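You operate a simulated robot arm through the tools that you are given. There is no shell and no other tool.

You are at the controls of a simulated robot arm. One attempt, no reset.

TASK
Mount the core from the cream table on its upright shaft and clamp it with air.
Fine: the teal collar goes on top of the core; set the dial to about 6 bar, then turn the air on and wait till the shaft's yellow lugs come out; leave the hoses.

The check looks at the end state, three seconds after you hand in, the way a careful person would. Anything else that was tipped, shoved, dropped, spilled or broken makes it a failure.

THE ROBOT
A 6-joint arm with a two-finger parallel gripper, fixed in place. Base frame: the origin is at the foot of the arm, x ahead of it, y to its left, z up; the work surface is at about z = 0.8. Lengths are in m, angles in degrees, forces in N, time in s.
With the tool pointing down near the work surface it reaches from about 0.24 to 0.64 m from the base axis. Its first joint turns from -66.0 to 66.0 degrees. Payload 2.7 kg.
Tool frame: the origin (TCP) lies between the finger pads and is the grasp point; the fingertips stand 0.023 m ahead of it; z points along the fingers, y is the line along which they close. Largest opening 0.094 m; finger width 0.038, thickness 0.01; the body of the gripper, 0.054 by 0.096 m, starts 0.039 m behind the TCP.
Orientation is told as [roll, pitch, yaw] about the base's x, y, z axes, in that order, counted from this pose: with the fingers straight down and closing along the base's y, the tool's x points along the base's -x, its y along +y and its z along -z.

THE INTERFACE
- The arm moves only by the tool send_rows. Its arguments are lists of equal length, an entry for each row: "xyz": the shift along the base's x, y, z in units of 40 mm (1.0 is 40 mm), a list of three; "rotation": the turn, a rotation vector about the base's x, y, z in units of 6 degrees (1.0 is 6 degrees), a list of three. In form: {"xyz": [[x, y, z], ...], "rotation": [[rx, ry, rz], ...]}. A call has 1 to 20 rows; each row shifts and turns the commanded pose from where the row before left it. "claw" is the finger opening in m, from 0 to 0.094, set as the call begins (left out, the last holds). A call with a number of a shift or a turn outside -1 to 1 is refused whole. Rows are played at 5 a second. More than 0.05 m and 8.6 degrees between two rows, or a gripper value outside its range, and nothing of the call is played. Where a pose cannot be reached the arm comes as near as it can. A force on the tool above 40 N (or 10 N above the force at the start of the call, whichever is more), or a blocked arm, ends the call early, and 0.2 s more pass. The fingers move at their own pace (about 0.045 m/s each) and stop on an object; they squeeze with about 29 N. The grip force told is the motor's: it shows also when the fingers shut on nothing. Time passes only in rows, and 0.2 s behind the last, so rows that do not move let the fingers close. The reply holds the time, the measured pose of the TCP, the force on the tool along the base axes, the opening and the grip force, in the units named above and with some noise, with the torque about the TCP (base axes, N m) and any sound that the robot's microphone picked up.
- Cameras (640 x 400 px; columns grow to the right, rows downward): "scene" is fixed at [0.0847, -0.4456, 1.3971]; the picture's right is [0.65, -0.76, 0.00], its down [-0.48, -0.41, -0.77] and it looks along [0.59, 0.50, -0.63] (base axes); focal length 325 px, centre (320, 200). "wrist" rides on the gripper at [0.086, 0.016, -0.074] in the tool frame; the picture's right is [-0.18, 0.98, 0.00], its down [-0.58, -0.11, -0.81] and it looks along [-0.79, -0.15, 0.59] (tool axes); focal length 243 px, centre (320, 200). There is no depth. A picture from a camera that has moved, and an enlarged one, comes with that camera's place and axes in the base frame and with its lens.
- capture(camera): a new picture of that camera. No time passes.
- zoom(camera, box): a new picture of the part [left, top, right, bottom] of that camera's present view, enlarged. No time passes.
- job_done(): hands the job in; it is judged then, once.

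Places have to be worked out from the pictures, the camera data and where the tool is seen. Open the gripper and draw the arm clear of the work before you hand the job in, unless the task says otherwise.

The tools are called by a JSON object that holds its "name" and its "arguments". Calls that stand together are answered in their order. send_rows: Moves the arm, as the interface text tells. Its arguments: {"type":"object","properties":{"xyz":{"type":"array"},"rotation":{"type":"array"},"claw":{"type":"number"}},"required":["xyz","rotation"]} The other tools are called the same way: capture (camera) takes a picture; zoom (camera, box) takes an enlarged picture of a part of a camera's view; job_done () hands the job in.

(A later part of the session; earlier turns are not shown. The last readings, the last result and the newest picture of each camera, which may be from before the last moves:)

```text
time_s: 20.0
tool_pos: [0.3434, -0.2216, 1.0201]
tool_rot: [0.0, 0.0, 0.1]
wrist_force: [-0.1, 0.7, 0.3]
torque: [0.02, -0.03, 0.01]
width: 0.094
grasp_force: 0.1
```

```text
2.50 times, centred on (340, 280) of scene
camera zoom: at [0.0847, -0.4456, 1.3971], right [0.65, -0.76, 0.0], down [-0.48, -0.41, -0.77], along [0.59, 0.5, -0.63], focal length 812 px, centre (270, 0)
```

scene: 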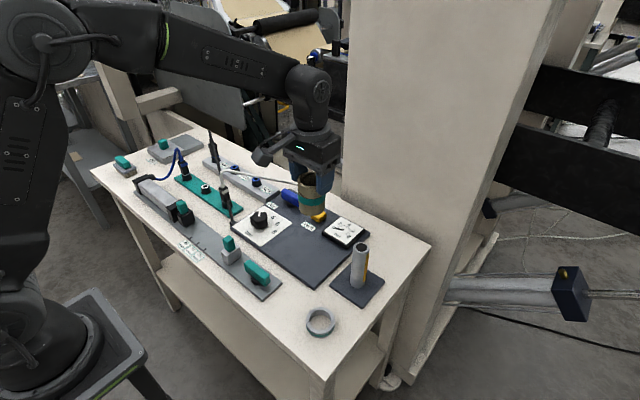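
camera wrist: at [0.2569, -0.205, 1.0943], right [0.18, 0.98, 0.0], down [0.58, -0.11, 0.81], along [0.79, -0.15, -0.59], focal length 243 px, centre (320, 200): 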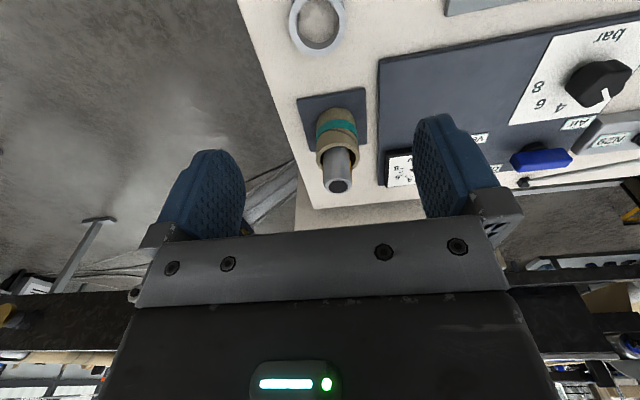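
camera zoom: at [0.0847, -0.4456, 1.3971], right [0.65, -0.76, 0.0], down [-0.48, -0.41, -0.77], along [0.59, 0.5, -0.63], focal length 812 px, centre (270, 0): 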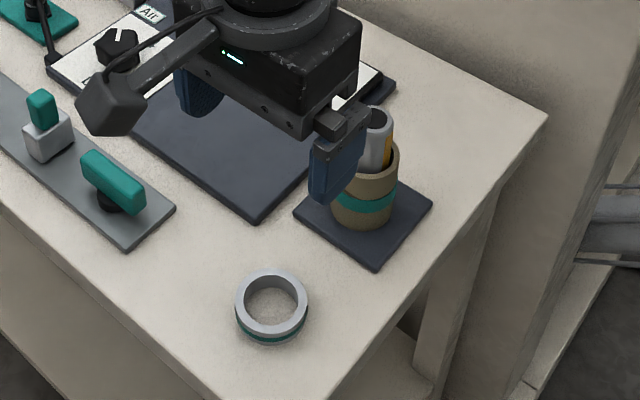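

The ring appears at column ≈319, directly under the TCP line as predicted. I'll zoom on it for height and centre, and on the dial from this angle.

{"name": "zoom", "arguments": {"camera": "scene", "box": [300, 295, 345, 350]}}

{"name": "zoom", "arguments": {"camera": "wrist", "box": [500, 10, 640, 200]}}

{"name": "zoom", "arguments": {"camera": "wrist", "box": [270, 0, 400, 200]}}

```text
7.27 times, centred on (322, 322) of scene
camera zoom: at [0.0847, -0.4456, 1.3971], right [0.65, -0.76, 0.0], down [-0.48, -0.41, -0.77], along [0.59, 0.5, -0.63], focal length 2363 px, centre (302, -691)
```

zoom: 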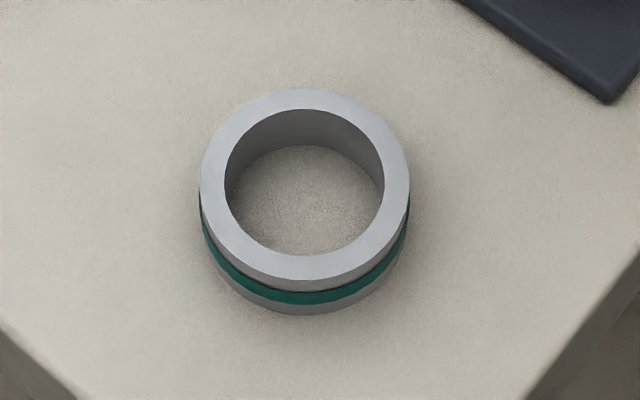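

```text
2.11 times, centred on (570, 105) of wrist
camera zoom: at [0.2569, -0.205, 1.0943], right [0.18, 0.98, 0.0], down [0.58, -0.11, 0.81], along [0.79, -0.15, -0.59], focal length 511 px, centre (-206, 400)
```

zoom: 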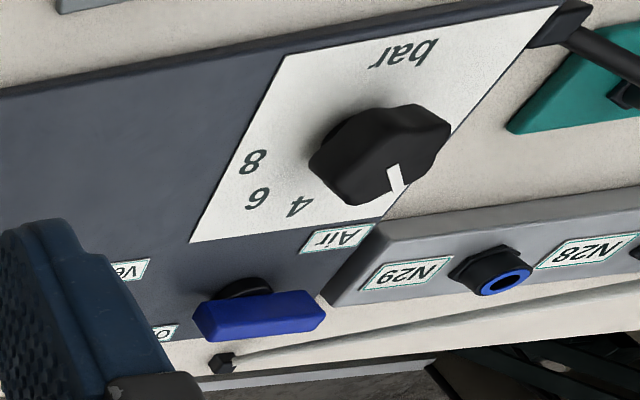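

```text
2.00 times, centred on (335, 100) of wrist
camera zoom: at [0.2569, -0.205, 1.0943], right [0.18, 0.98, 0.0], down [0.58, -0.11, 0.81], along [0.79, -0.15, -0.59], focal length 485 px, centre (290, 400)
```

zoom: 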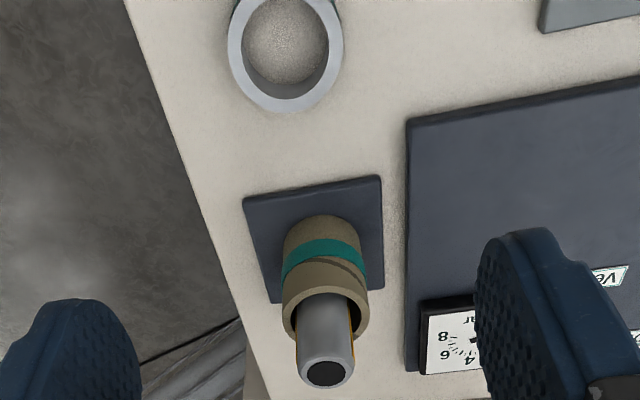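

The ring is about 56 mm OD and 18 mm tall, so the table is at z≈0.80. I'll descend to z≈0.86, shifting 1 mm toward +x, and recheck.

{"name": "send_rows", "arguments": {"xyz": [[0.025, 0, -0.8], [0, 0, -0.8], [0, 0, -0.8], [0, 0, -0.8], [0, 0, -0.8], [0, 0, 0]], "rotation": [[0, 0, 0], [0, 0, 0], [0, 0, 0], [0, 0, 0], [0, 0, 0], [0, 0, 0]]}}

{"name": "capture", "arguments": {"camera": "wrist"}}

{"name": "zoom", "arguments": {"camera": "scene", "box": [270, 220, 400, 350]}}

```text
time_s: 21.4
tool_pos: [0.3455, -0.2237, 0.8603]
tool_rot: [0.1, 0.1, 0.2]
wrist_force: [0.3, -0.6, -0.5]
torque: [0.0, -0.02, 0.01]
width: 0.0941
grasp_force: 0.1
```

```text
taken
camera wrist: at [0.2584, -0.2069, 0.9343], right [0.18, 0.98, 0.0], down [0.58, -0.11, 0.81], along [0.79, -0.15, -0.59], focal length 243 px, centre (320, 200)
```

wrist: 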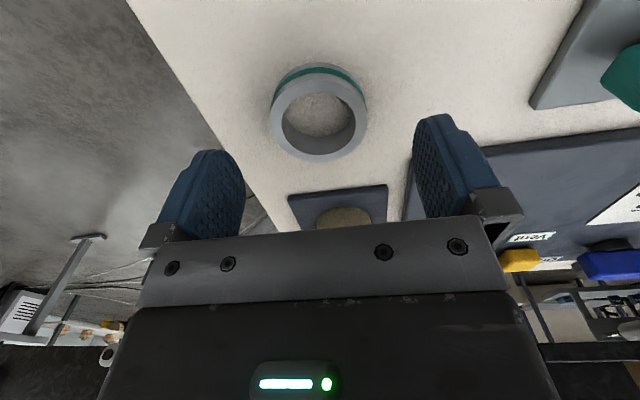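

```text
3.08 times, centred on (335, 285) of scene
camera zoom: at [0.0847, -0.4456, 1.3971], right [0.65, -0.76, 0.0], down [-0.48, -0.41, -0.77], along [0.59, 0.5, -0.63], focal length 1000 px, centre (274, -62)
```

zoom: 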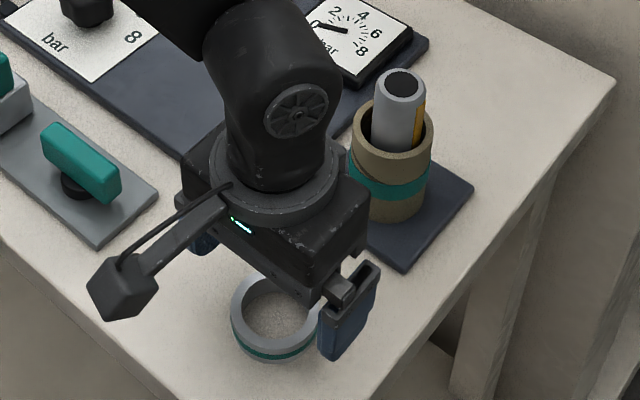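

The ring is centred under the gripper as predicted. I'll descend to z≈0.826 with the fingertips just off the table, then close.

{"name": "send_rows", "arguments": {"xyz": [[0, 0, -0.45], [0, 0, -0.25], [0, 0, -0.15], [0, 0, 0]], "rotation": [[0, 0, 0], [0, 0, 0], [0, 0, 0], [0, 0, 0]]}}

{"name": "zoom", "arguments": {"camera": "wrist", "box": [190, 40, 450, 230]}}

{"name": "zoom", "arguments": {"camera": "scene", "box": [290, 270, 370, 350]}}

```text
time_s: 22.4
tool_pos: [0.3456, -0.2239, 0.8251]
tool_rot: [-0.1, 0.0, 0.0]
wrist_force: [0.5, -0.5, -0.4]
torque: [0.01, 0.02, 0.04]
width: 0.0939
grasp_force: 0.1
```

```text
2.11 times, centred on (320, 135) of wrist
camera zoom: at [0.2586, -0.2062, 0.9006], right [0.18, 0.98, 0.0], down [0.58, -0.11, 0.81], along [0.79, -0.15, -0.59], focal length 511 px, centre (320, 337)
```

zoom: 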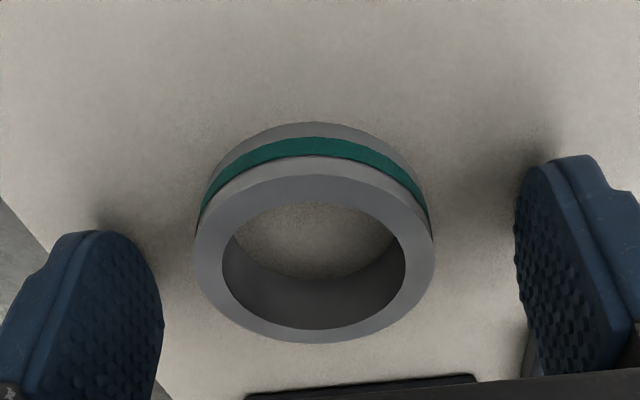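

```text
5.00 times, centred on (330, 310) of scene
camera zoom: at [0.0847, -0.4456, 1.3971], right [0.65, -0.76, 0.0], down [-0.48, -0.41, -0.77], along [0.59, 0.5, -0.63], focal length 1625 px, centre (270, -350)
```

zoom: 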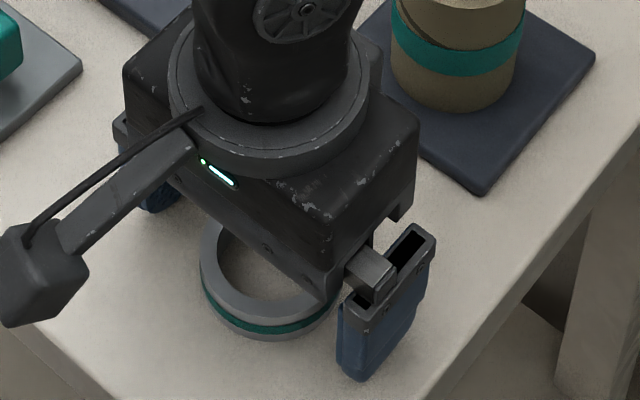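

The ring is between the pads, about 1.5 mm off-centre laterally, and the closing fingers will even that out. I'll close.

{"name": "send_rows", "arguments": {"xyz": [[0, -0.035, 0], [0, 0, 0], [0, 0, 0], [0, 0, 0], [0, 0, 0]], "rotation": [[0, 0, 0], [0, 0, 0], [0, 0, 0], [0, 0, 0], [0, 0, 0]], "claw": 0.035}}

{"name": "zoom", "arguments": {"camera": "wrist", "box": [190, 40, 450, 230]}}

```text
time_s: 23.6
tool_pos: [0.3451, -0.2255, 0.8253]
tool_rot: [0.1, 0.0, 0.2]
wrist_force: [0.3, -0.1, 1.5]
torque: [0.08, 0.01, -0.03]
width: 0.0549
grasp_force: 28.9
```

```text
2.11 times, centred on (320, 135) of wrist
camera zoom: at [0.2586, -0.2075, 0.9007], right [0.18, 0.98, 0.0], down [0.58, -0.11, 0.81], along [0.79, -0.15, -0.59], focal length 511 px, centre (320, 337)
```

zoom: 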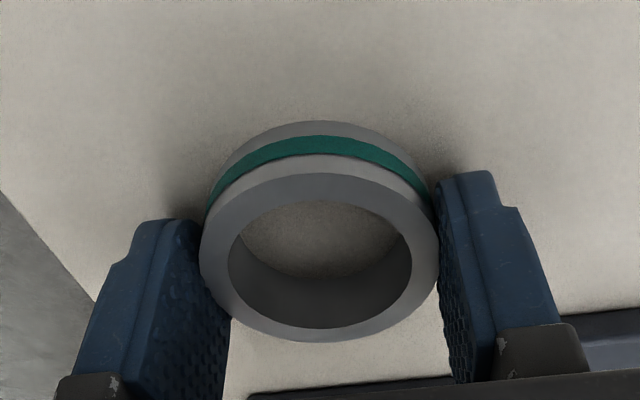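

The ring is gripped at 54.9 mm and centred on the TCP. I'll lift straight up, then carry it over the shaft.

{"name": "send_rows", "arguments": {"xyz": [[0, 0, 0.4], [0, 0, 0.9], [0, 0, 0.9], [0, 0, 0.9], [0, 0, 0.9], [0, 0, 0.4], [0.5, 0, 0], [0.8, 0.02, 0], [0.8, 0, 0], [0.6, 0, 0], [0.415, 0, 0], [0, 0, 0], [0, 0, 0]], "rotation": [[0, 0, 0], [0, 0, 0], [0, 0, 0], [0, 0, 0], [0, 0, 0], [0, 0, 0], [0, 0, 0], [0, 0, 0], [0, 0, 0], [0, 0, 0], [0, 0, 0], [0, 0, 0], [0, 0, 0]]}}

{"name": "zoom", "arguments": {"camera": "wrist", "box": [210, 0, 430, 230]}}

{"name": "zoom", "arguments": {"camera": "scene", "box": [320, 160, 420, 300]}}

```text
time_s: 26.4
tool_pos: [0.4697, -0.2246, 1.0022]
tool_rot: [0.1, 0.0, 0.0]
wrist_force: [-0.1, -0.7, -0.2]
torque: [0.01, 0.0, -0.02]
width: 0.0548
grasp_force: 29.4
```

```text
1.74 times, centred on (320, 115) of wrist
camera zoom: at [0.3828, -0.2066, 1.0769], right [0.18, 0.98, 0.0], down [0.58, -0.11, 0.81], along [0.79, -0.15, -0.59], focal length 422 px, centre (320, 348)
```

zoom: 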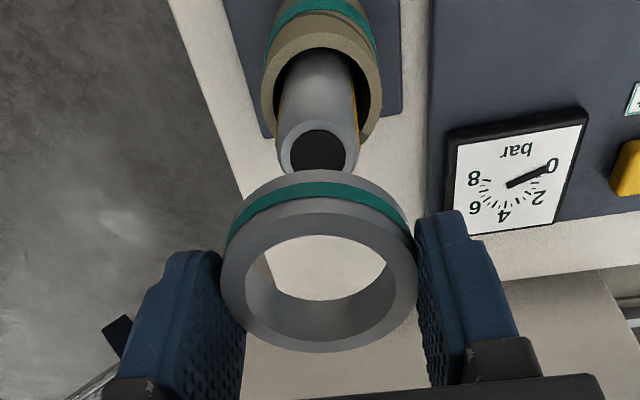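

```text
2.86 times, centred on (370, 230) of scene
camera zoom: at [0.0847, -0.4456, 1.3971], right [0.65, -0.76, 0.0], down [-0.48, -0.41, -0.77], along [0.59, 0.5, -0.63], focal length 928 px, centre (177, 114)
```

zoom: 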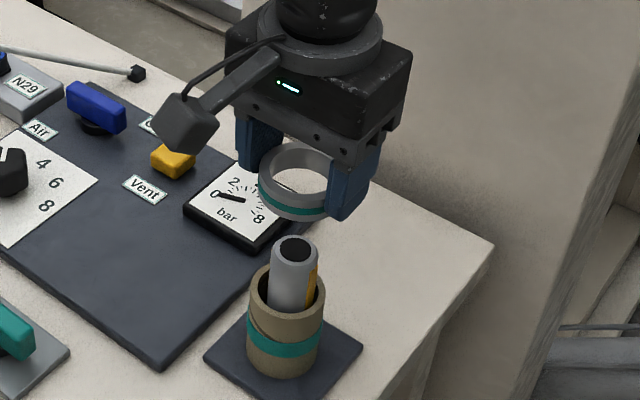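

The shaft tip and ring line up laterally in both views. I'll lower the ring to just past the shaft tip.

{"name": "send_rows", "arguments": {"xyz": [[0, 0, -0.5], [0, 0, -0.5], [0, 0, -0.4], [0, 0, -0.2], [0, 0, 0]], "rotation": [[0, 0, 0], [0, 0, 0], [0, 0, 0], [0, 0, 0], [0, 0, 0]]}}

{"name": "zoom", "arguments": {"camera": "wrist", "box": [210, 0, 430, 230]}}

{"name": "zoom", "arguments": {"camera": "scene", "box": [330, 190, 400, 290]}}

```text
time_s: 27.6
tool_pos: [0.4696, -0.224, 0.9367]
tool_rot: [0.0, 0.0, 0.1]
wrist_force: [0.5, -0.6, -0.5]
torque: [-0.01, 0.01, 0.02]
width: 0.0548
grasp_force: 29.4
```

```text
1.74 times, centred on (320, 115) of wrist
camera zoom: at [0.3829, -0.2058, 1.0121], right [0.18, 0.98, 0.0], down [0.58, -0.11, 0.81], along [0.79, -0.15, -0.59], focal length 422 px, centre (320, 348)
```

zoom: 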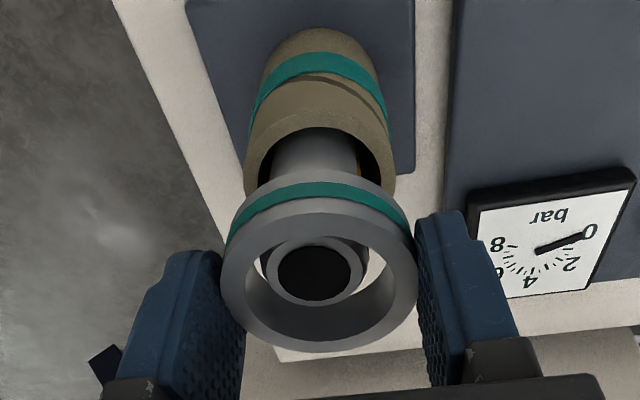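

```text
4.00 times, centred on (365, 240) of scene
camera zoom: at [0.0847, -0.4456, 1.3971], right [0.65, -0.76, 0.0], down [-0.48, -0.41, -0.77], along [0.59, 0.5, -0.63], focal length 1300 px, centre (140, 40)
```

zoom: 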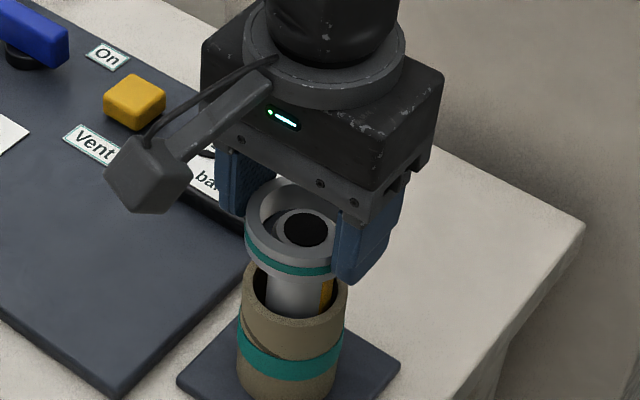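

The ring surrounds the shaft with clearance and there's no force. I'll lower to just above the core's top.

{"name": "send_rows", "arguments": {"xyz": [[0, 0, -0.25], [0, 0, -0.25], [0, 0, -0.15], [0, 0, 0]], "rotation": [[0, 0, 0], [0, 0, 0], [0, 0, 0], [0, 0, 0]]}}

{"name": "zoom", "arguments": {"camera": "wrist", "box": [210, 0, 430, 230]}}

{"name": "zoom", "arguments": {"camera": "scene", "box": [330, 190, 400, 290]}}

```text
time_s: 28.6
tool_pos: [0.4701, -0.2234, 0.9125]
tool_rot: [0.0, -0.1, 0.1]
wrist_force: [0.3, 0.9, -0.3]
torque: [0.0, -0.01, -0.02]
width: 0.0549
grasp_force: 28.8
```

```text
1.74 times, centred on (320, 115) of wrist
camera zoom: at [0.3829, -0.2062, 0.9868], right [0.18, 0.98, 0.0], down [0.58, -0.11, 0.81], along [0.79, -0.15, -0.59], focal length 422 px, centre (320, 348)
```

zoom: 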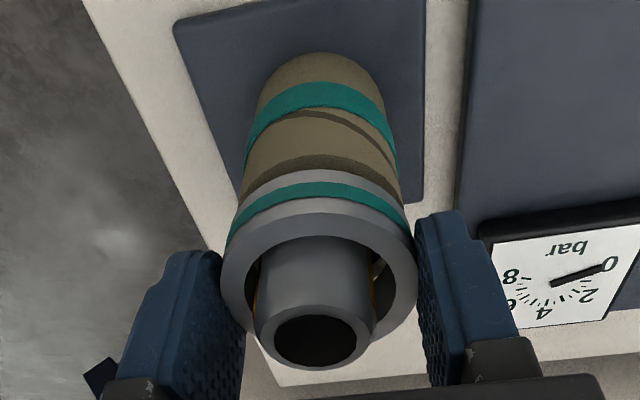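

```text
4.00 times, centred on (365, 240) of scene
camera zoom: at [0.0847, -0.4456, 1.3971], right [0.65, -0.76, 0.0], down [-0.48, -0.41, -0.77], along [0.59, 0.5, -0.63], focal length 1300 px, centre (140, 40)
```

zoom: 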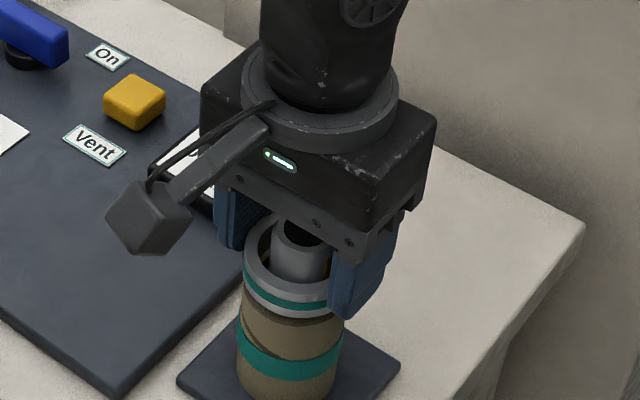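

The ring is about 9 mm above the core and aligned with it. I'll seat it in small steps, watching the force.

{"name": "send_rows", "arguments": {"xyz": [[0, 0, -0.05], [0, 0, -0.05], [0, 0, -0.05], [0, 0, -0.025], [0, 0, 0]], "rotation": [[0, 0, 0], [0, 0, 0], [0, 0, 0], [0, 0, 0], [0, 0, 0]]}}

{"name": "zoom", "arguments": {"camera": "scene", "box": [340, 220, 390, 290]}}

```text
time_s: 29.8
tool_pos: [0.469, -0.224, 0.9059]
tool_rot: [0.0, 0.0, 0.1]
wrist_force: [-1.0, 0.6, 0.3]
torque: [-0.02, 0.03, -0.01]
width: 0.0547
grasp_force: 29.1
```

```text
5.71 times, centred on (365, 255) of scene
camera zoom: at [0.0847, -0.4456, 1.3971], right [0.65, -0.76, 0.0], down [-0.48, -0.41, -0.77], along [0.59, 0.5, -0.63], focal length 1857 px, centre (63, -114)
```

zoom: 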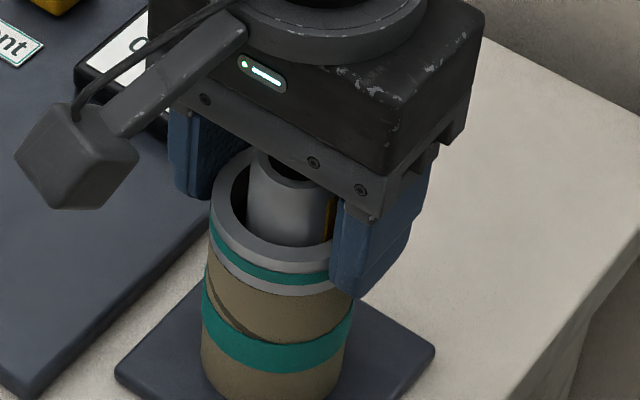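

No contact yet at z≈0.906. I'll use 1 mm steps until it touches.

{"name": "send_rows", "arguments": {"xyz": [[0, 0, -0.025], [0, 0, -0.025], [0, 0, 0]], "rotation": [[0, 0, 0], [0, 0, 0], [0, 0, 0]]}}

```text
time_s: 30.6
tool_pos: [0.4706, -0.2234, 0.9039]
tool_rot: [0.0, 0.0, 0.1]
wrist_force: [-3.7, 0.3, 9.3]
torque: [0.14, 0.24, 0.01]
width: 0.0548
grasp_force: 28.9
```

A 9 N contact force at z≈0.904 matches the expected seat height. I'll release the ring.

{"name": "send_rows", "arguments": {"xyz": [[0, 0, 0.025], [0, 0, 0], [0, 0, 0], [0, 0, 0]], "rotation": [[0, 0, 0], [0, 0, 0], [0, 0, 0], [0, 0, 0]], "claw": 0.085}}

{"name": "zoom", "arguments": {"camera": "wrist", "box": [210, 0, 430, 230]}}

{"name": "zoom", "arguments": {"camera": "scene", "box": [340, 220, 390, 290]}}

```text
time_s: 31.6
tool_pos: [0.4705, -0.2236, 0.9044]
tool_rot: [0.1, 0.0, 0.0]
wrist_force: [-0.4, 0.0, -0.3]
torque: [0.03, 0.0, 0.05]
width: 0.085
grasp_force: 0.1
```

```text
1.74 times, centred on (320, 115) of wrist
camera zoom: at [0.3829, -0.2062, 0.9788], right [0.18, 0.98, 0.0], down [0.58, -0.11, 0.81], along [0.79, -0.15, -0.59], focal length 422 px, centre (320, 348)
```

zoom: 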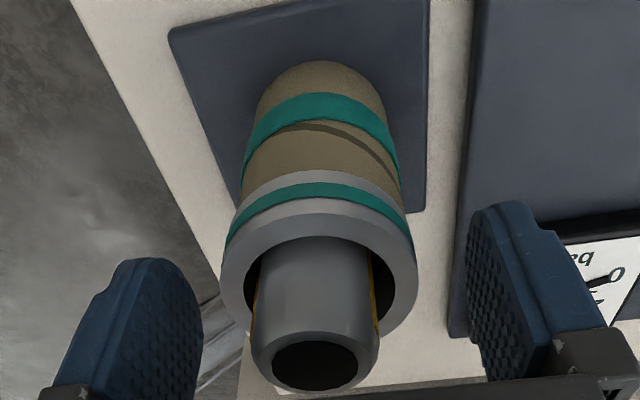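

```text
5.71 times, centred on (365, 255) of scene
camera zoom: at [0.0847, -0.4456, 1.3971], right [0.65, -0.76, 0.0], down [-0.48, -0.41, -0.77], along [0.59, 0.5, -0.63], focal length 1857 px, centre (63, -114)
```

zoom: 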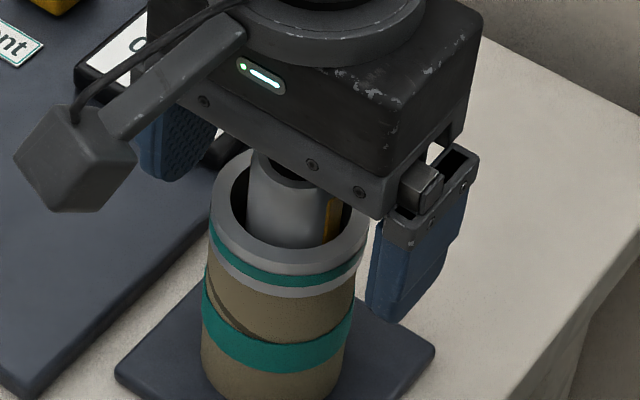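

The collar sits flat on the core around the shaft. I'll retreat upward and move to look at the dial from behind it.

{"name": "send_rows", "arguments": {"xyz": [[0, 0, 0.4], [0, 0, 0.9], [0, 0, 0.9], [0, 0, 0.7], [-0.44, 0.88, 0], [-0.44, 0.88, 0], [-0.44, 0.88, 0], [-0.44, 0.88, 0], [-0.44, 0.88, 0], [-0.44, 0.88, 0], [-0.44, 0.88, 0], [-0.44, 0.88, 0], [0, 0, 0]], "rotation": [[0, 0, 0], [0, 0, 0], [0, 0, 0], [0, 0, 0], [0, 0, 0], [0, 0, 0], [0, 0, 0], [0, 0, 0], [0, 0, 0], [0, 0, 0], [0, 0, 0], [0, 0, 0], [0, 0, 0]]}}

{"name": "capture", "arguments": {"camera": "wrist"}}

{"name": "zoom", "arguments": {"camera": "scene", "box": [300, 200, 420, 320]}}

```text
time_s: 34.4
tool_pos: [0.3274, 0.0583, 1.021]
tool_rot: [0.0, 0.0, -0.1]
wrist_force: [1.0, -0.2, 0.6]
torque: [-0.01, -0.01, 0.03]
width: 0.085
grasp_force: 0.2
```

```text
taken
camera wrist: at [0.2419, 0.0754, 1.0951], right [0.18, 0.98, 0.0], down [0.58, -0.11, 0.81], along [0.79, -0.15, -0.59], focal length 243 px, centre (320, 200)
```

wrist: 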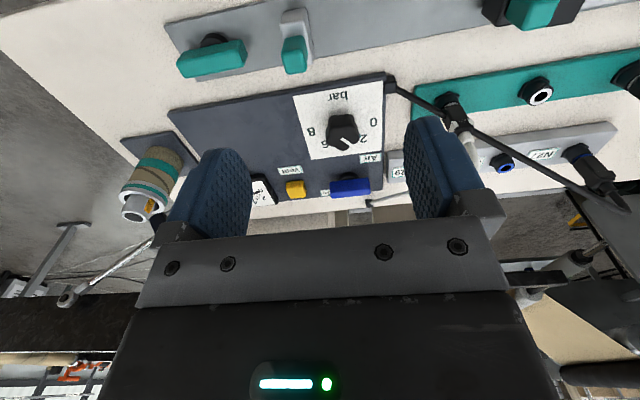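

```text
3.33 times, centred on (360, 260) of scene
camera zoom: at [0.0847, -0.4455, 1.3971], right [0.65, -0.76, 0.0], down [-0.48, -0.41, -0.77], along [0.59, 0.5, -0.63], focal length 1083 px, centre (187, 0)
```

zoom: 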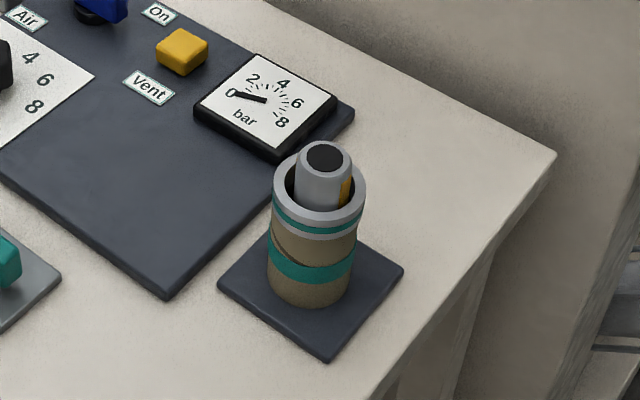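

The core and collar are mounted neatly on the shaft. I'll zoom on the dial and lever from this straighter view.

{"name": "zoom", "arguments": {"camera": "wrist", "box": [280, 70, 410, 210]}}

{"name": "zoom", "arguments": {"camera": "scene", "box": [230, 175, 330, 255]}}

```text
2.86 times, centred on (345, 140) of wrist
camera zoom: at [0.2419, 0.0754, 1.0951], right [0.18, 0.98, 0.0], down [0.58, -0.11, 0.81], along [0.79, -0.15, -0.59], focal length 693 px, centre (249, 371)
```

zoom: 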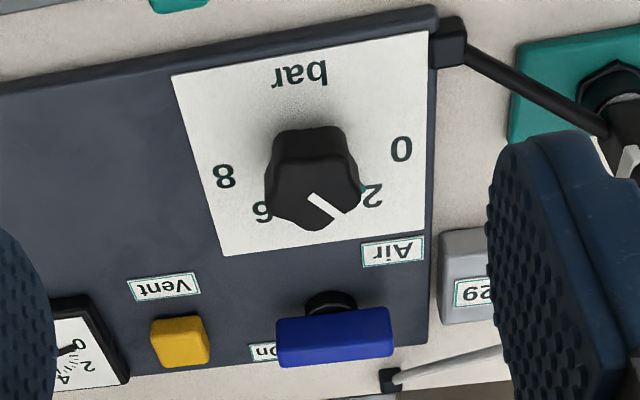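

```text
5.00 times, centred on (280, 215) of scene
camera zoom: at [0.0847, -0.4455, 1.3971], right [0.65, -0.76, 0.0], down [-0.48, -0.41, -0.77], along [0.59, 0.5, -0.63], focal length 1625 px, centre (520, 125)
```

zoom: 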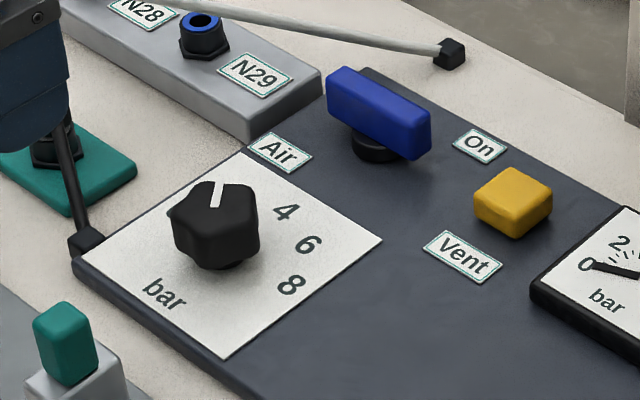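

Triangulating the labels puts the knob axis at about (0.447, 0.066) with its top at z≈0.851. The labels sit on a 44 mm radius at 40° per 2 bar: 0 at +80°, 2 at +40°, 4 at 0°, 6 at -40°. The pointer is at about +39°, so I need about -80°. I'll zoom on the knob's shape to choose a grip angle.

{"name": "zoom", "arguments": {"camera": "wrist", "box": [320, 100, 370, 165]}}

{"name": "zoom", "arguments": {"camera": "scene", "box": [242, 200, 282, 235]}}

{"name": "zoom", "arguments": {"camera": "scene", "box": [190, 120, 320, 220]}}

```text
6.15 times, centred on (345, 132) of wrist
camera zoom: at [0.2419, 0.0754, 1.0951], right [0.18, 0.98, 0.0], down [0.58, -0.11, 0.81], along [0.79, -0.15, -0.59], focal length 1493 px, centre (166, 615)
```

zoom: 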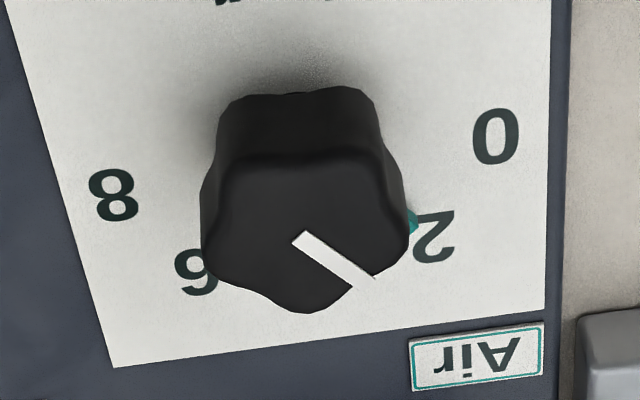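

```text
11.43 times, centred on (262, 218) of scene
camera zoom: at [0.0847, -0.4455, 1.3971], right [0.65, -0.76, 0.0], down [-0.48, -0.41, -0.77], along [0.59, 0.5, -0.63], focal length 3714 px, centre (983, 0)
```

zoom: 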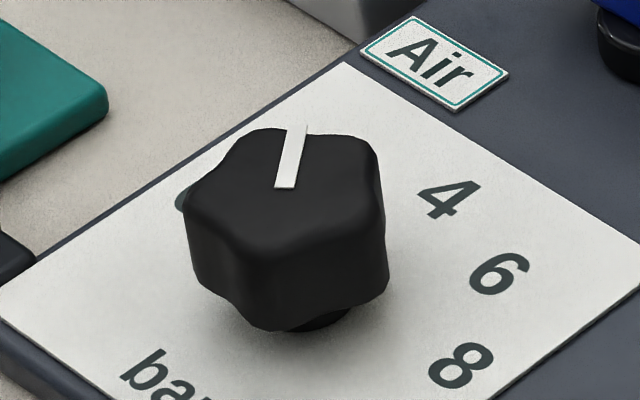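

```text
4.00 times, centred on (255, 170) of scene
camera zoom: at [0.0847, -0.4455, 1.3971], right [0.65, -0.76, 0.0], down [-0.48, -0.41, -0.77], along [0.59, 0.5, -0.63], focal length 1300 px, centre (580, 320)
```

zoom: 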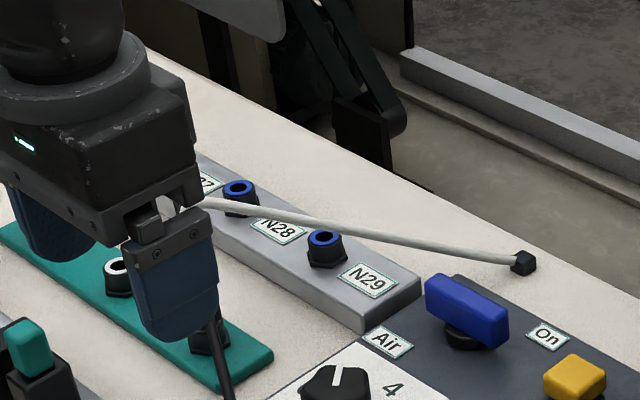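

The knob has five lobes, with the pointer in a valley. A closing axis at about 148° (tool yaw about +57°) puts one pad across two lobes and the other on the opposite lobe tip. Turning to -23° then gives the -80°. I'll move above the knob at z≈1.02 while turning to +57°.

{"name": "send_rows", "arguments": {"xyz": [[0.2955, 0.0213, 0], [0.2955, 0.0213, 0], [0.2955, 0.0213, 0], [0.2955, 0.0213, 0], [0.2955, 0.0213, 0], [0.2955, 0.0213, 0], [0.2955, 0.0213, 0], [0.2955, 0.0213, 0], [0.2955, 0.0213, 0], [0.2955, 0.0208, 0], [0, 0, 0]], "rotation": [[0, 0, 0.95], [0, 0, 0.95], [0, 0, 0.95], [0, 0, 0.95], [0, 0, 0.95], [0, 0, 0.95], [0, 0, 0.95], [0, 0, 0.95], [0, 0, 0.95], [0, 0, 0.95], [0, 0, 0]]}}

{"name": "capture", "arguments": {"camera": "wrist"}}

{"name": "capture", "arguments": {"camera": "scene"}}

```text
time_s: 36.8
tool_pos: [0.448, 0.0669, 1.0205]
tool_rot: [0.0, 0.0, 57.1]
wrist_force: [0.7, 0.3, 0.2]
torque: [0.0, 0.01, 0.01]
width: 0.0851
grasp_force: 0.0
```

```text
taken
camera wrist: at [0.3862, 0.0043, 1.0953], right [-0.73, 0.69, 0.0], down [0.41, 0.43, 0.81], along [0.55, 0.59, -0.59], focal length 243 px, centre (320, 200)
```

wrist: 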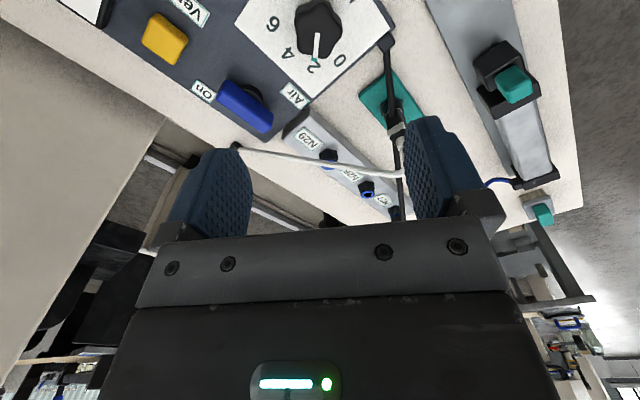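

```text
taken
```

scene: 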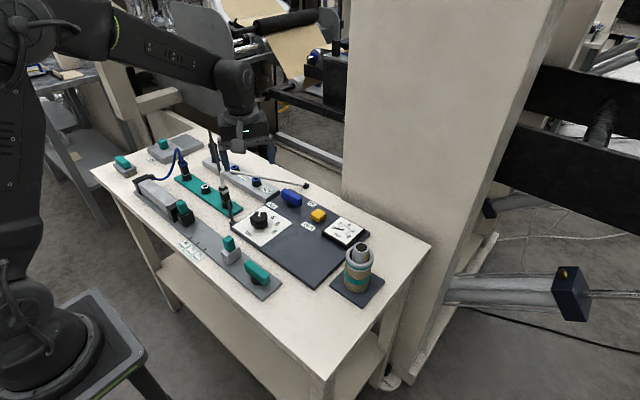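

The knob shows at about (317, 33), close to the predicted (320, 36) for a point under the TCP. I'll zoom to confirm centring, pointer and label directions.

{"name": "zoom", "arguments": {"camera": "wrist", "box": [230, 0, 400, 120]}}

```text
3.33 times, centred on (315, 60) of wrist
camera zoom: at [0.3862, 0.0043, 1.0953], right [-0.73, 0.69, 0.0], down [0.41, 0.43, 0.81], along [0.55, 0.59, -0.59], focal length 809 px, centre (337, 667)
```

zoom: 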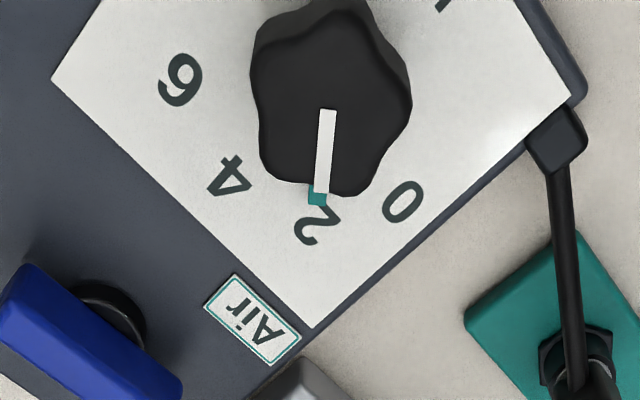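

The view confirms the pointer at 2 and the grip geometry: the left pad falls across two lobes and the right pad on one tip. I'll descend to z≈0.85.

{"name": "send_rows", "arguments": {"xyz": [[-0.025, -0.025, -0.8], [0, 0, -0.8], [0, 0, -0.8], [0, 0, -0.8], [0, 0, -0.6], [0, 0, -0.4], [0, 0, 0]], "rotation": [[0, 0, 0], [0, 0, 0], [0, 0, 0], [0, 0, 0], [0, 0, 0], [0, 0, 0], [0, 0, 0]]}}

{"name": "zoom", "arguments": {"camera": "wrist", "box": [190, 60, 450, 240]}}

{"name": "zoom", "arguments": {"camera": "scene", "box": [200, 150, 330, 250]}}

```text
time_s: 38.4
tool_pos: [0.4468, 0.0663, 0.851]
tool_rot: [0.1, 0.0, 57.1]
wrist_force: [-0.5, 0.3, -0.3]
torque: [0.0, -0.02, -0.04]
width: 0.0851
grasp_force: 0.1
```

```text
2.22 times, centred on (320, 150) of wrist
camera zoom: at [0.3853, 0.0034, 0.9265], right [-0.72, 0.69, 0.0], down [0.41, 0.43, 0.81], along [0.56, 0.58, -0.59], focal length 539 px, centre (320, 311)
```

zoom: 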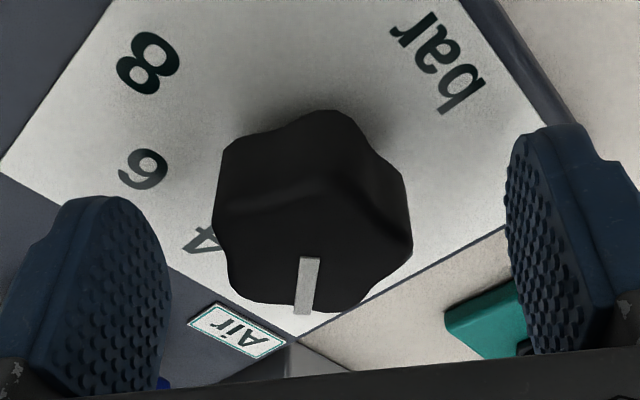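

```text
4.00 times, centred on (265, 200) of scene
camera zoom: at [0.0847, -0.4456, 1.3971], right [0.65, -0.76, 0.0], down [-0.48, -0.41, -0.77], along [0.59, 0.5, -0.63], focal length 1300 px, centre (540, 200)
```

zoom: 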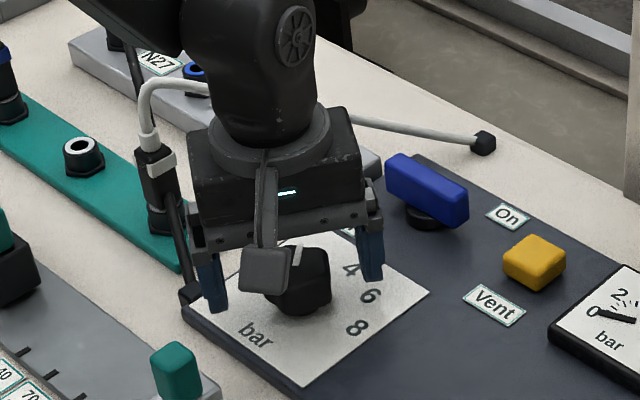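

The knob sits about 2 mm to the left along the closing axis in this view. I'll shift to centre it, then close gently on it.

{"name": "send_rows", "arguments": {"xyz": [[0.0375, -0.035, -0.025], [0, 0, 0]], "rotation": [[0, 0, 0], [0, 0, 0]]}}

{"name": "send_rows", "arguments": {"xyz": [[0, 0, 0], [0, 0, 0], [0, 0, 0], [0, 0, 0], [0, 0, 0]], "rotation": [[0, 0, 0], [0, 0, 0], [0, 0, 0], [0, 0, 0], [0, 0, 0]], "claw": 0.025}}

{"name": "zoom", "arguments": {"camera": "wrist", "box": [190, 60, 450, 240]}}

```text
time_s: 39.0
tool_pos: [0.447, 0.0645, 0.8518]
tool_rot: [0.0, 0.0, 57.0]
wrist_force: [-0.2, 0.1, -0.2]
torque: [0.0, -0.03, 0.0]
width: 0.0852
grasp_force: 0.0
```

```text
time_s: 40.2
tool_pos: [0.4472, 0.065, 0.8522]
tool_rot: [-0.2, 0.0, 57.1]
wrist_force: [6.0, -4.9, -3.3]
torque: [-0.09, -0.23, 0.01]
width: 0.0411
grasp_force: 45.1
```

```text
2.22 times, centred on (320, 150) of wrist
camera zoom: at [0.387, 0.0017, 0.9258], right [-0.72, 0.69, 0.0], down [0.41, 0.43, 0.81], along [0.56, 0.58, -0.59], focal length 539 px, centre (320, 311)
```

zoom: 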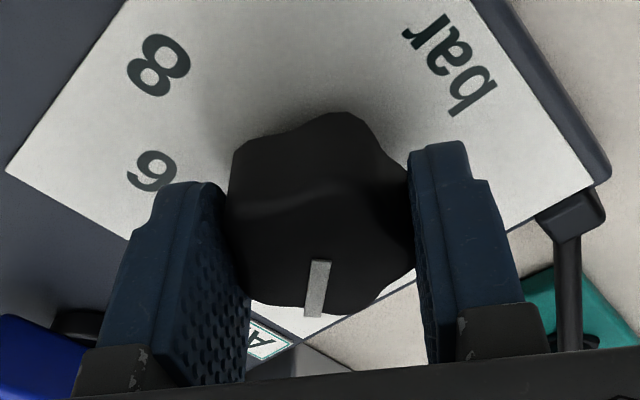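

The grip is 41.1 mm wide as predicted, with a small lateral load. I'll turn the first -40° and check.

{"name": "send_rows", "arguments": {"xyz": [[0.01, -0.01, 0], [0, 0, 0], [0, 0, 0], [0, 0, 0], [0, 0, 0], [0, 0, 0], [0, 0, 0], [0, 0, 0]], "rotation": [[0, 0, -0.95], [0, 0, -0.95], [0, 0, -0.95], [0, 0, -0.95], [0, 0, -0.95], [0, 0, -0.95], [0, 0, -0.95], [0, 0, 0]]}}

{"name": "zoom", "arguments": {"camera": "wrist", "box": [190, 60, 450, 240]}}

{"name": "zoom", "arguments": {"camera": "scene", "box": [200, 150, 330, 250]}}

```text
time_s: 42.0
tool_pos: [0.447, 0.0651, 0.8516]
tool_rot: [0.1, 0.0, 17.0]
wrist_force: [-9.3, 18.7, 14.3]
torque: [0.37, 0.7, 0.01]
width: 0.0409
grasp_force: 44.5
```

```text
2.22 times, centred on (320, 150) of wrist
camera zoom: at [0.3599, 0.056, 0.9259], right [-0.11, 0.99, 0.0], down [0.59, 0.07, 0.81], along [0.8, 0.09, -0.59], focal length 539 px, centre (320, 311)
```

zoom: 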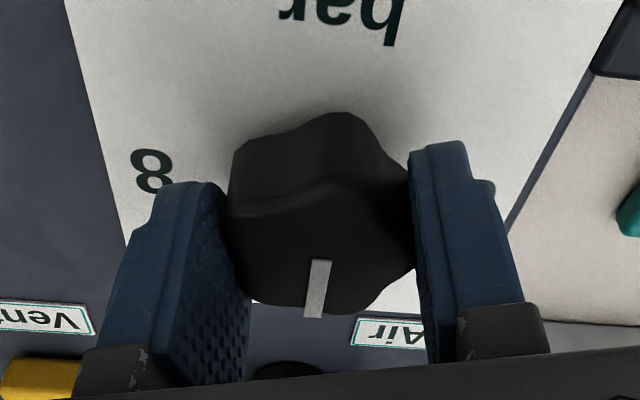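

```text
4.00 times, centred on (265, 200) of scene
camera zoom: at [0.0843, -0.4452, 1.3973], right [0.65, -0.76, 0.0], down [-0.48, -0.41, -0.77], along [0.59, 0.5, -0.63], focal length 1300 px, centre (540, 200)
```

zoom: 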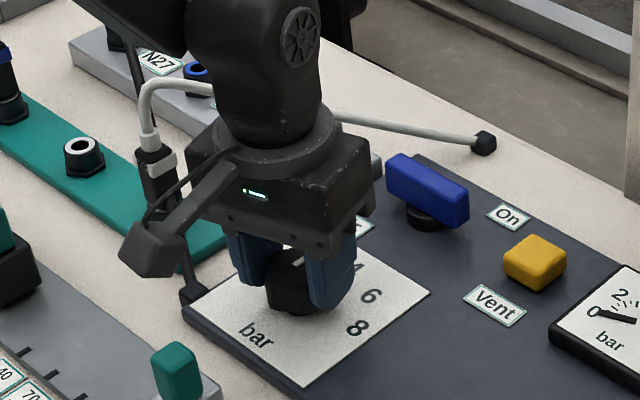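

The knob is following the gripper, but side load has grown to about 20 N from a small centring offset. I'll shift slightly along the force to relieve it before continuing.

{"name": "send_rows", "arguments": {"xyz": [[-0.012, 0.025, 0.012], [0, 0, 0]], "rotation": [[0, 0, 0], [0, 0, 0]]}}

```text
time_s: 42.6
tool_pos: [0.4473, 0.0641, 0.851]
tool_rot: [0.0, 0.0, 17.1]
wrist_force: [-5.8, 13.2, 8.8]
torque: [0.37, 0.5, -0.03]
width: 0.0409
grasp_force: 44.1
```

That dropped the load by about a third, so I'll shift a bit more in the same direction.

{"name": "send_rows", "arguments": {"xyz": [[-0.018, 0.04, 0.018], [0, 0, 0]], "rotation": [[0, 0, 0], [0, 0, 0]]}}

```text
time_s: 43.2
tool_pos: [0.4462, 0.0649, 0.8511]
tool_rot: [-0.2, -0.1, 17.1]
wrist_force: [10.2, -8.2, -12.4]
torque: [-0.15, -0.5, 0.0]
width: 0.0409
grasp_force: 45.5
```

Slightly overshot, so I'll back off by under half of that step.

{"name": "send_rows", "arguments": {"xyz": [[0.008, -0.016, -0.01], [0, 0, 0]], "rotation": [[0, 0, 0], [0, 0, 0]]}}

```text
time_s: 43.8
tool_pos: [0.4475, 0.0651, 0.8515]
tool_rot: [0.0, 0.0, 17.0]
wrist_force: [13.0, -15.1, -17.2]
torque: [-0.07, -1.03, -0.03]
width: 0.0409
grasp_force: 45.5
```

The readings may lag the motion. I'll hold still for a moment to read the settled force.

{"name": "send_rows", "arguments": {"xyz": [[0, 0, 0], [0, 0, 0], [0, 0, 0]], "rotation": [[0, 0, 0], [0, 0, 0], [0, 0, 0]]}}

```text
time_s: 44.6
tool_pos: [0.447, 0.0651, 0.851]
tool_rot: [0.0, 0.0, 17.0]
wrist_force: [17.6, -21.3, -20.7]
torque: [-0.39, -0.5, -0.02]
width: 0.0409
grasp_force: 45.0
```

The load settles slowly, and it now pushes toward +x, -y, -z. I'll step back about half of the net shift and wait for it to settle.

{"name": "send_rows", "arguments": {"xyz": [[0.011, -0.025, -0.012], [0, 0, 0], [0, 0, 0], [0, 0, 0], [0, 0, 0]], "rotation": [[0, 0, 0], [0, 0, 0], [0, 0, 0], [0, 0, 0], [0, 0, 0]]}}

```text
time_s: 45.8
tool_pos: [0.4473, 0.065, 0.8502]
tool_rot: [0.1, 0.0, 17.2]
wrist_force: [12.4, -12.9, -5.7]
torque: [-0.41, 0.26, 0.01]
width: 0.041
grasp_force: 45.6
```

The load is falling. I'll make one more small shift the same way.

{"name": "send_rows", "arguments": {"xyz": [[0.011, -0.015, -0.005], [0, 0, 0], [0, 0, 0], [0, 0, 0], [0, 0, 0]], "rotation": [[0, 0, 0], [0, 0, 0], [0, 0, 0], [0, 0, 0], [0, 0, 0]]}}

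```text
time_s: 47.0
tool_pos: [0.4472, 0.0656, 0.8509]
tool_rot: [0.0, 0.0, 17.2]
wrist_force: [3.3, -2.8, 0.6]
torque: [0.16, -0.07, 0.03]
width: 0.041
grasp_force: 45.0
```

Now it's nearly load-free, and the net shift is tiny, so the earlier load was mostly transient. I'll turn the remaining -40° more slowly.

{"name": "send_rows", "arguments": {"xyz": [[0, 0, 0], [0, 0, 0], [0, 0, 0], [0, 0, 0], [0, 0, 0], [0, 0, 0], [0, 0, 0], [0, 0, 0], [0, 0, 0], [0, 0, 0], [0, 0, 0], [0, 0, 0], [0, 0, 0], [0, 0, 0], [0, 0, 0], [0, 0, 0]], "rotation": [[0, 0, -0.48], [0, 0, -0.48], [0, 0, -0.48], [0, 0, -0.48], [0, 0, -0.48], [0, 0, -0.48], [0, 0, -0.48], [0, 0, -0.48], [0, 0, -0.48], [0, 0, -0.48], [0, 0, -0.48], [0, 0, -0.48], [0, 0, -0.48], [0, 0, -0.48], [0, 0, 0], [0, 0, 0]]}}

{"name": "capture", "arguments": {"camera": "wrist"}}

{"name": "zoom", "arguments": {"camera": "scene", "box": [200, 150, 330, 250]}}

```text
time_s: 50.4
tool_pos: [0.4475, 0.0658, 0.8514]
tool_rot: [0.0, -0.1, -23.2]
wrist_force: [-4.1, 24.3, 6.5]
torque: [0.81, 0.44, 0.03]
width: 0.0411
grasp_force: 45.1
```

```text
taken
camera wrist: at [0.374, 0.1155, 0.9259], right [0.56, 0.83, 0.0], down [0.49, -0.33, 0.81], along [0.67, -0.45, -0.59], focal length 243 px, centre (320, 200)
```

wrist: 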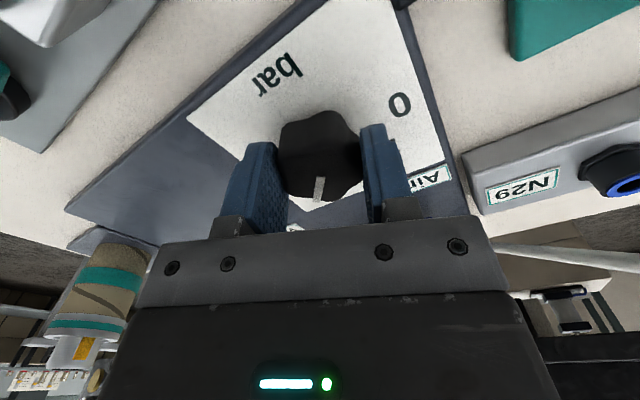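

```text
4.00 times, centred on (265, 200) of scene
camera zoom: at [0.0845, -0.445, 1.3973], right [0.65, -0.76, 0.0], down [-0.48, -0.41, -0.77], along [0.59, 0.5, -0.63], focal length 1300 px, centre (540, 200)
```

zoom: 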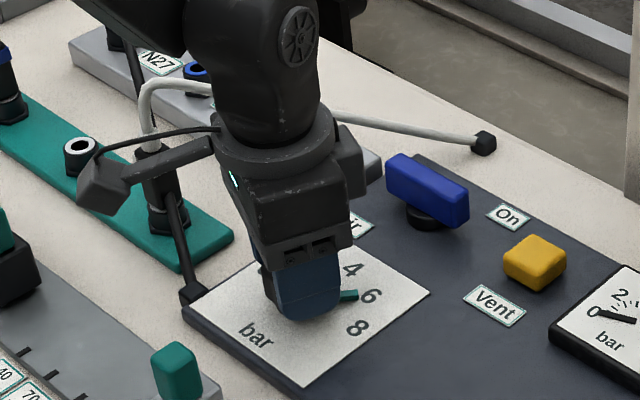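

The teal index tab on the knob now points at about 6. I'll hold briefly to see how the load settles before releasing.

{"name": "send_rows", "arguments": {"xyz": [[0, 0.012, 0], [0, 0, 0], [0, 0, 0], [0, 0, 0]], "rotation": [[0, 0, 0], [0, 0, 0], [0, 0, 0], [0, 0, 0]]}}

{"name": "zoom", "arguments": {"camera": "scene", "box": [245, 200, 300, 245]}}

```text
time_s: 51.4
tool_pos: [0.4481, 0.0655, 0.852]
tool_rot: [0.0, 0.0, -23.1]
wrist_force: [-7.4, 20.8, 12.0]
torque: [0.3, -0.13, 0.05]
width: 0.0411
grasp_force: 45.1
```

```text
8.89 times, centred on (272, 222) of scene
camera zoom: at [0.0844, -0.4451, 1.3973], right [0.65, -0.76, 0.0], down [-0.48, -0.41, -0.77], along [0.59, 0.5, -0.63], focal length 2888 px, centre (742, 0)
```

zoom: 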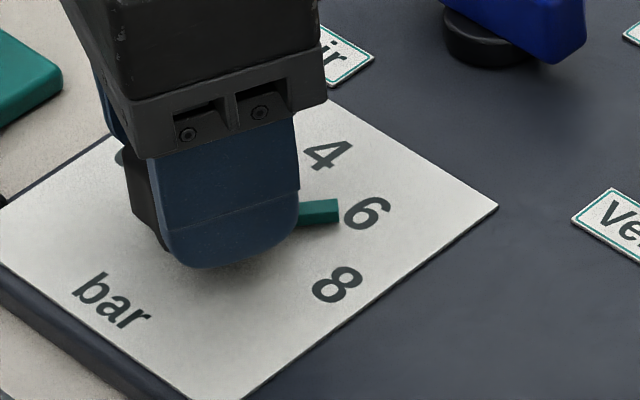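

The teal index points straight at the 6. I'll relieve a little more side load, then open the fingers.

{"name": "send_rows", "arguments": {"xyz": [[-0.006, 0.02, 0.006], [0, 0, 0], [0, 0, 0], [0, 0, 0]], "rotation": [[0, 0, 0], [0, 0, 0], [0, 0, 0], [0, 0, 0]]}}

```text
time_s: 52.4
tool_pos: [0.4478, 0.065, 0.8508]
tool_rot: [0.0, -0.1, -23.3]
wrist_force: [1.7, 9.0, 1.7]
torque: [0.18, 0.02, 0.03]
width: 0.0412
grasp_force: 44.6
```

The load is down to about 9 N. I'll open the fingers now, without moving.

{"name": "send_rows", "arguments": {"xyz": [[0, 0, 0], [0, 0, 0], [0, 0, 0], [0, 0, 0]], "rotation": [[0, 0, 0], [0, 0, 0], [0, 0, 0], [0, 0, 0]], "claw": 0.08}}

{"name": "zoom", "arguments": {"camera": "wrist", "box": [190, 60, 450, 240]}}

{"name": "zoom", "arguments": {"camera": "scene", "box": [245, 200, 300, 245]}}

```text
time_s: 53.4
tool_pos: [0.4477, 0.0649, 0.851]
tool_rot: [-0.1, 0.0, -23.1]
wrist_force: [0.7, -0.2, -0.6]
torque: [0.02, 0.04, 0.0]
width: 0.08
grasp_force: 0.1
```

```text
2.22 times, centred on (320, 150) of wrist
camera zoom: at [0.374, 0.1158, 0.9261], right [0.56, 0.83, 0.0], down [0.49, -0.33, 0.81], along [0.67, -0.45, -0.59], focal length 539 px, centre (320, 311)
```

zoom: 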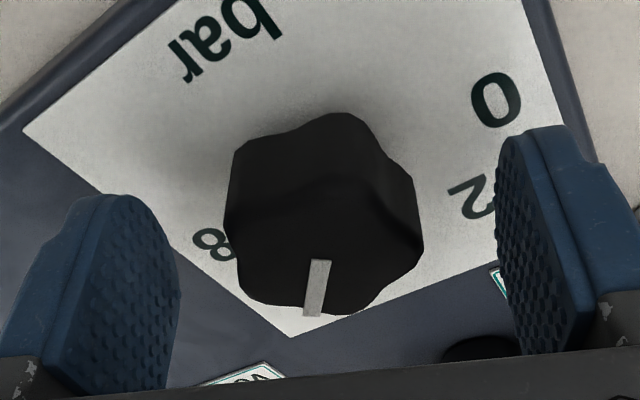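

```text
8.89 times, centred on (272, 222) of scene
camera zoom: at [0.0847, -0.4456, 1.3971], right [0.65, -0.76, 0.0], down [-0.48, -0.41, -0.77], along [0.59, 0.5, -0.63], focal length 2888 px, centre (742, 0)
```

zoom: 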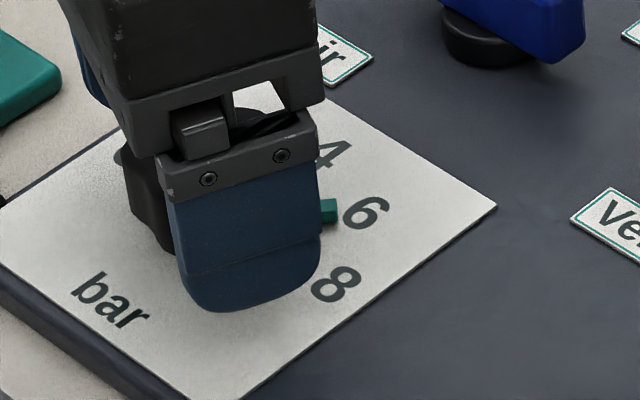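

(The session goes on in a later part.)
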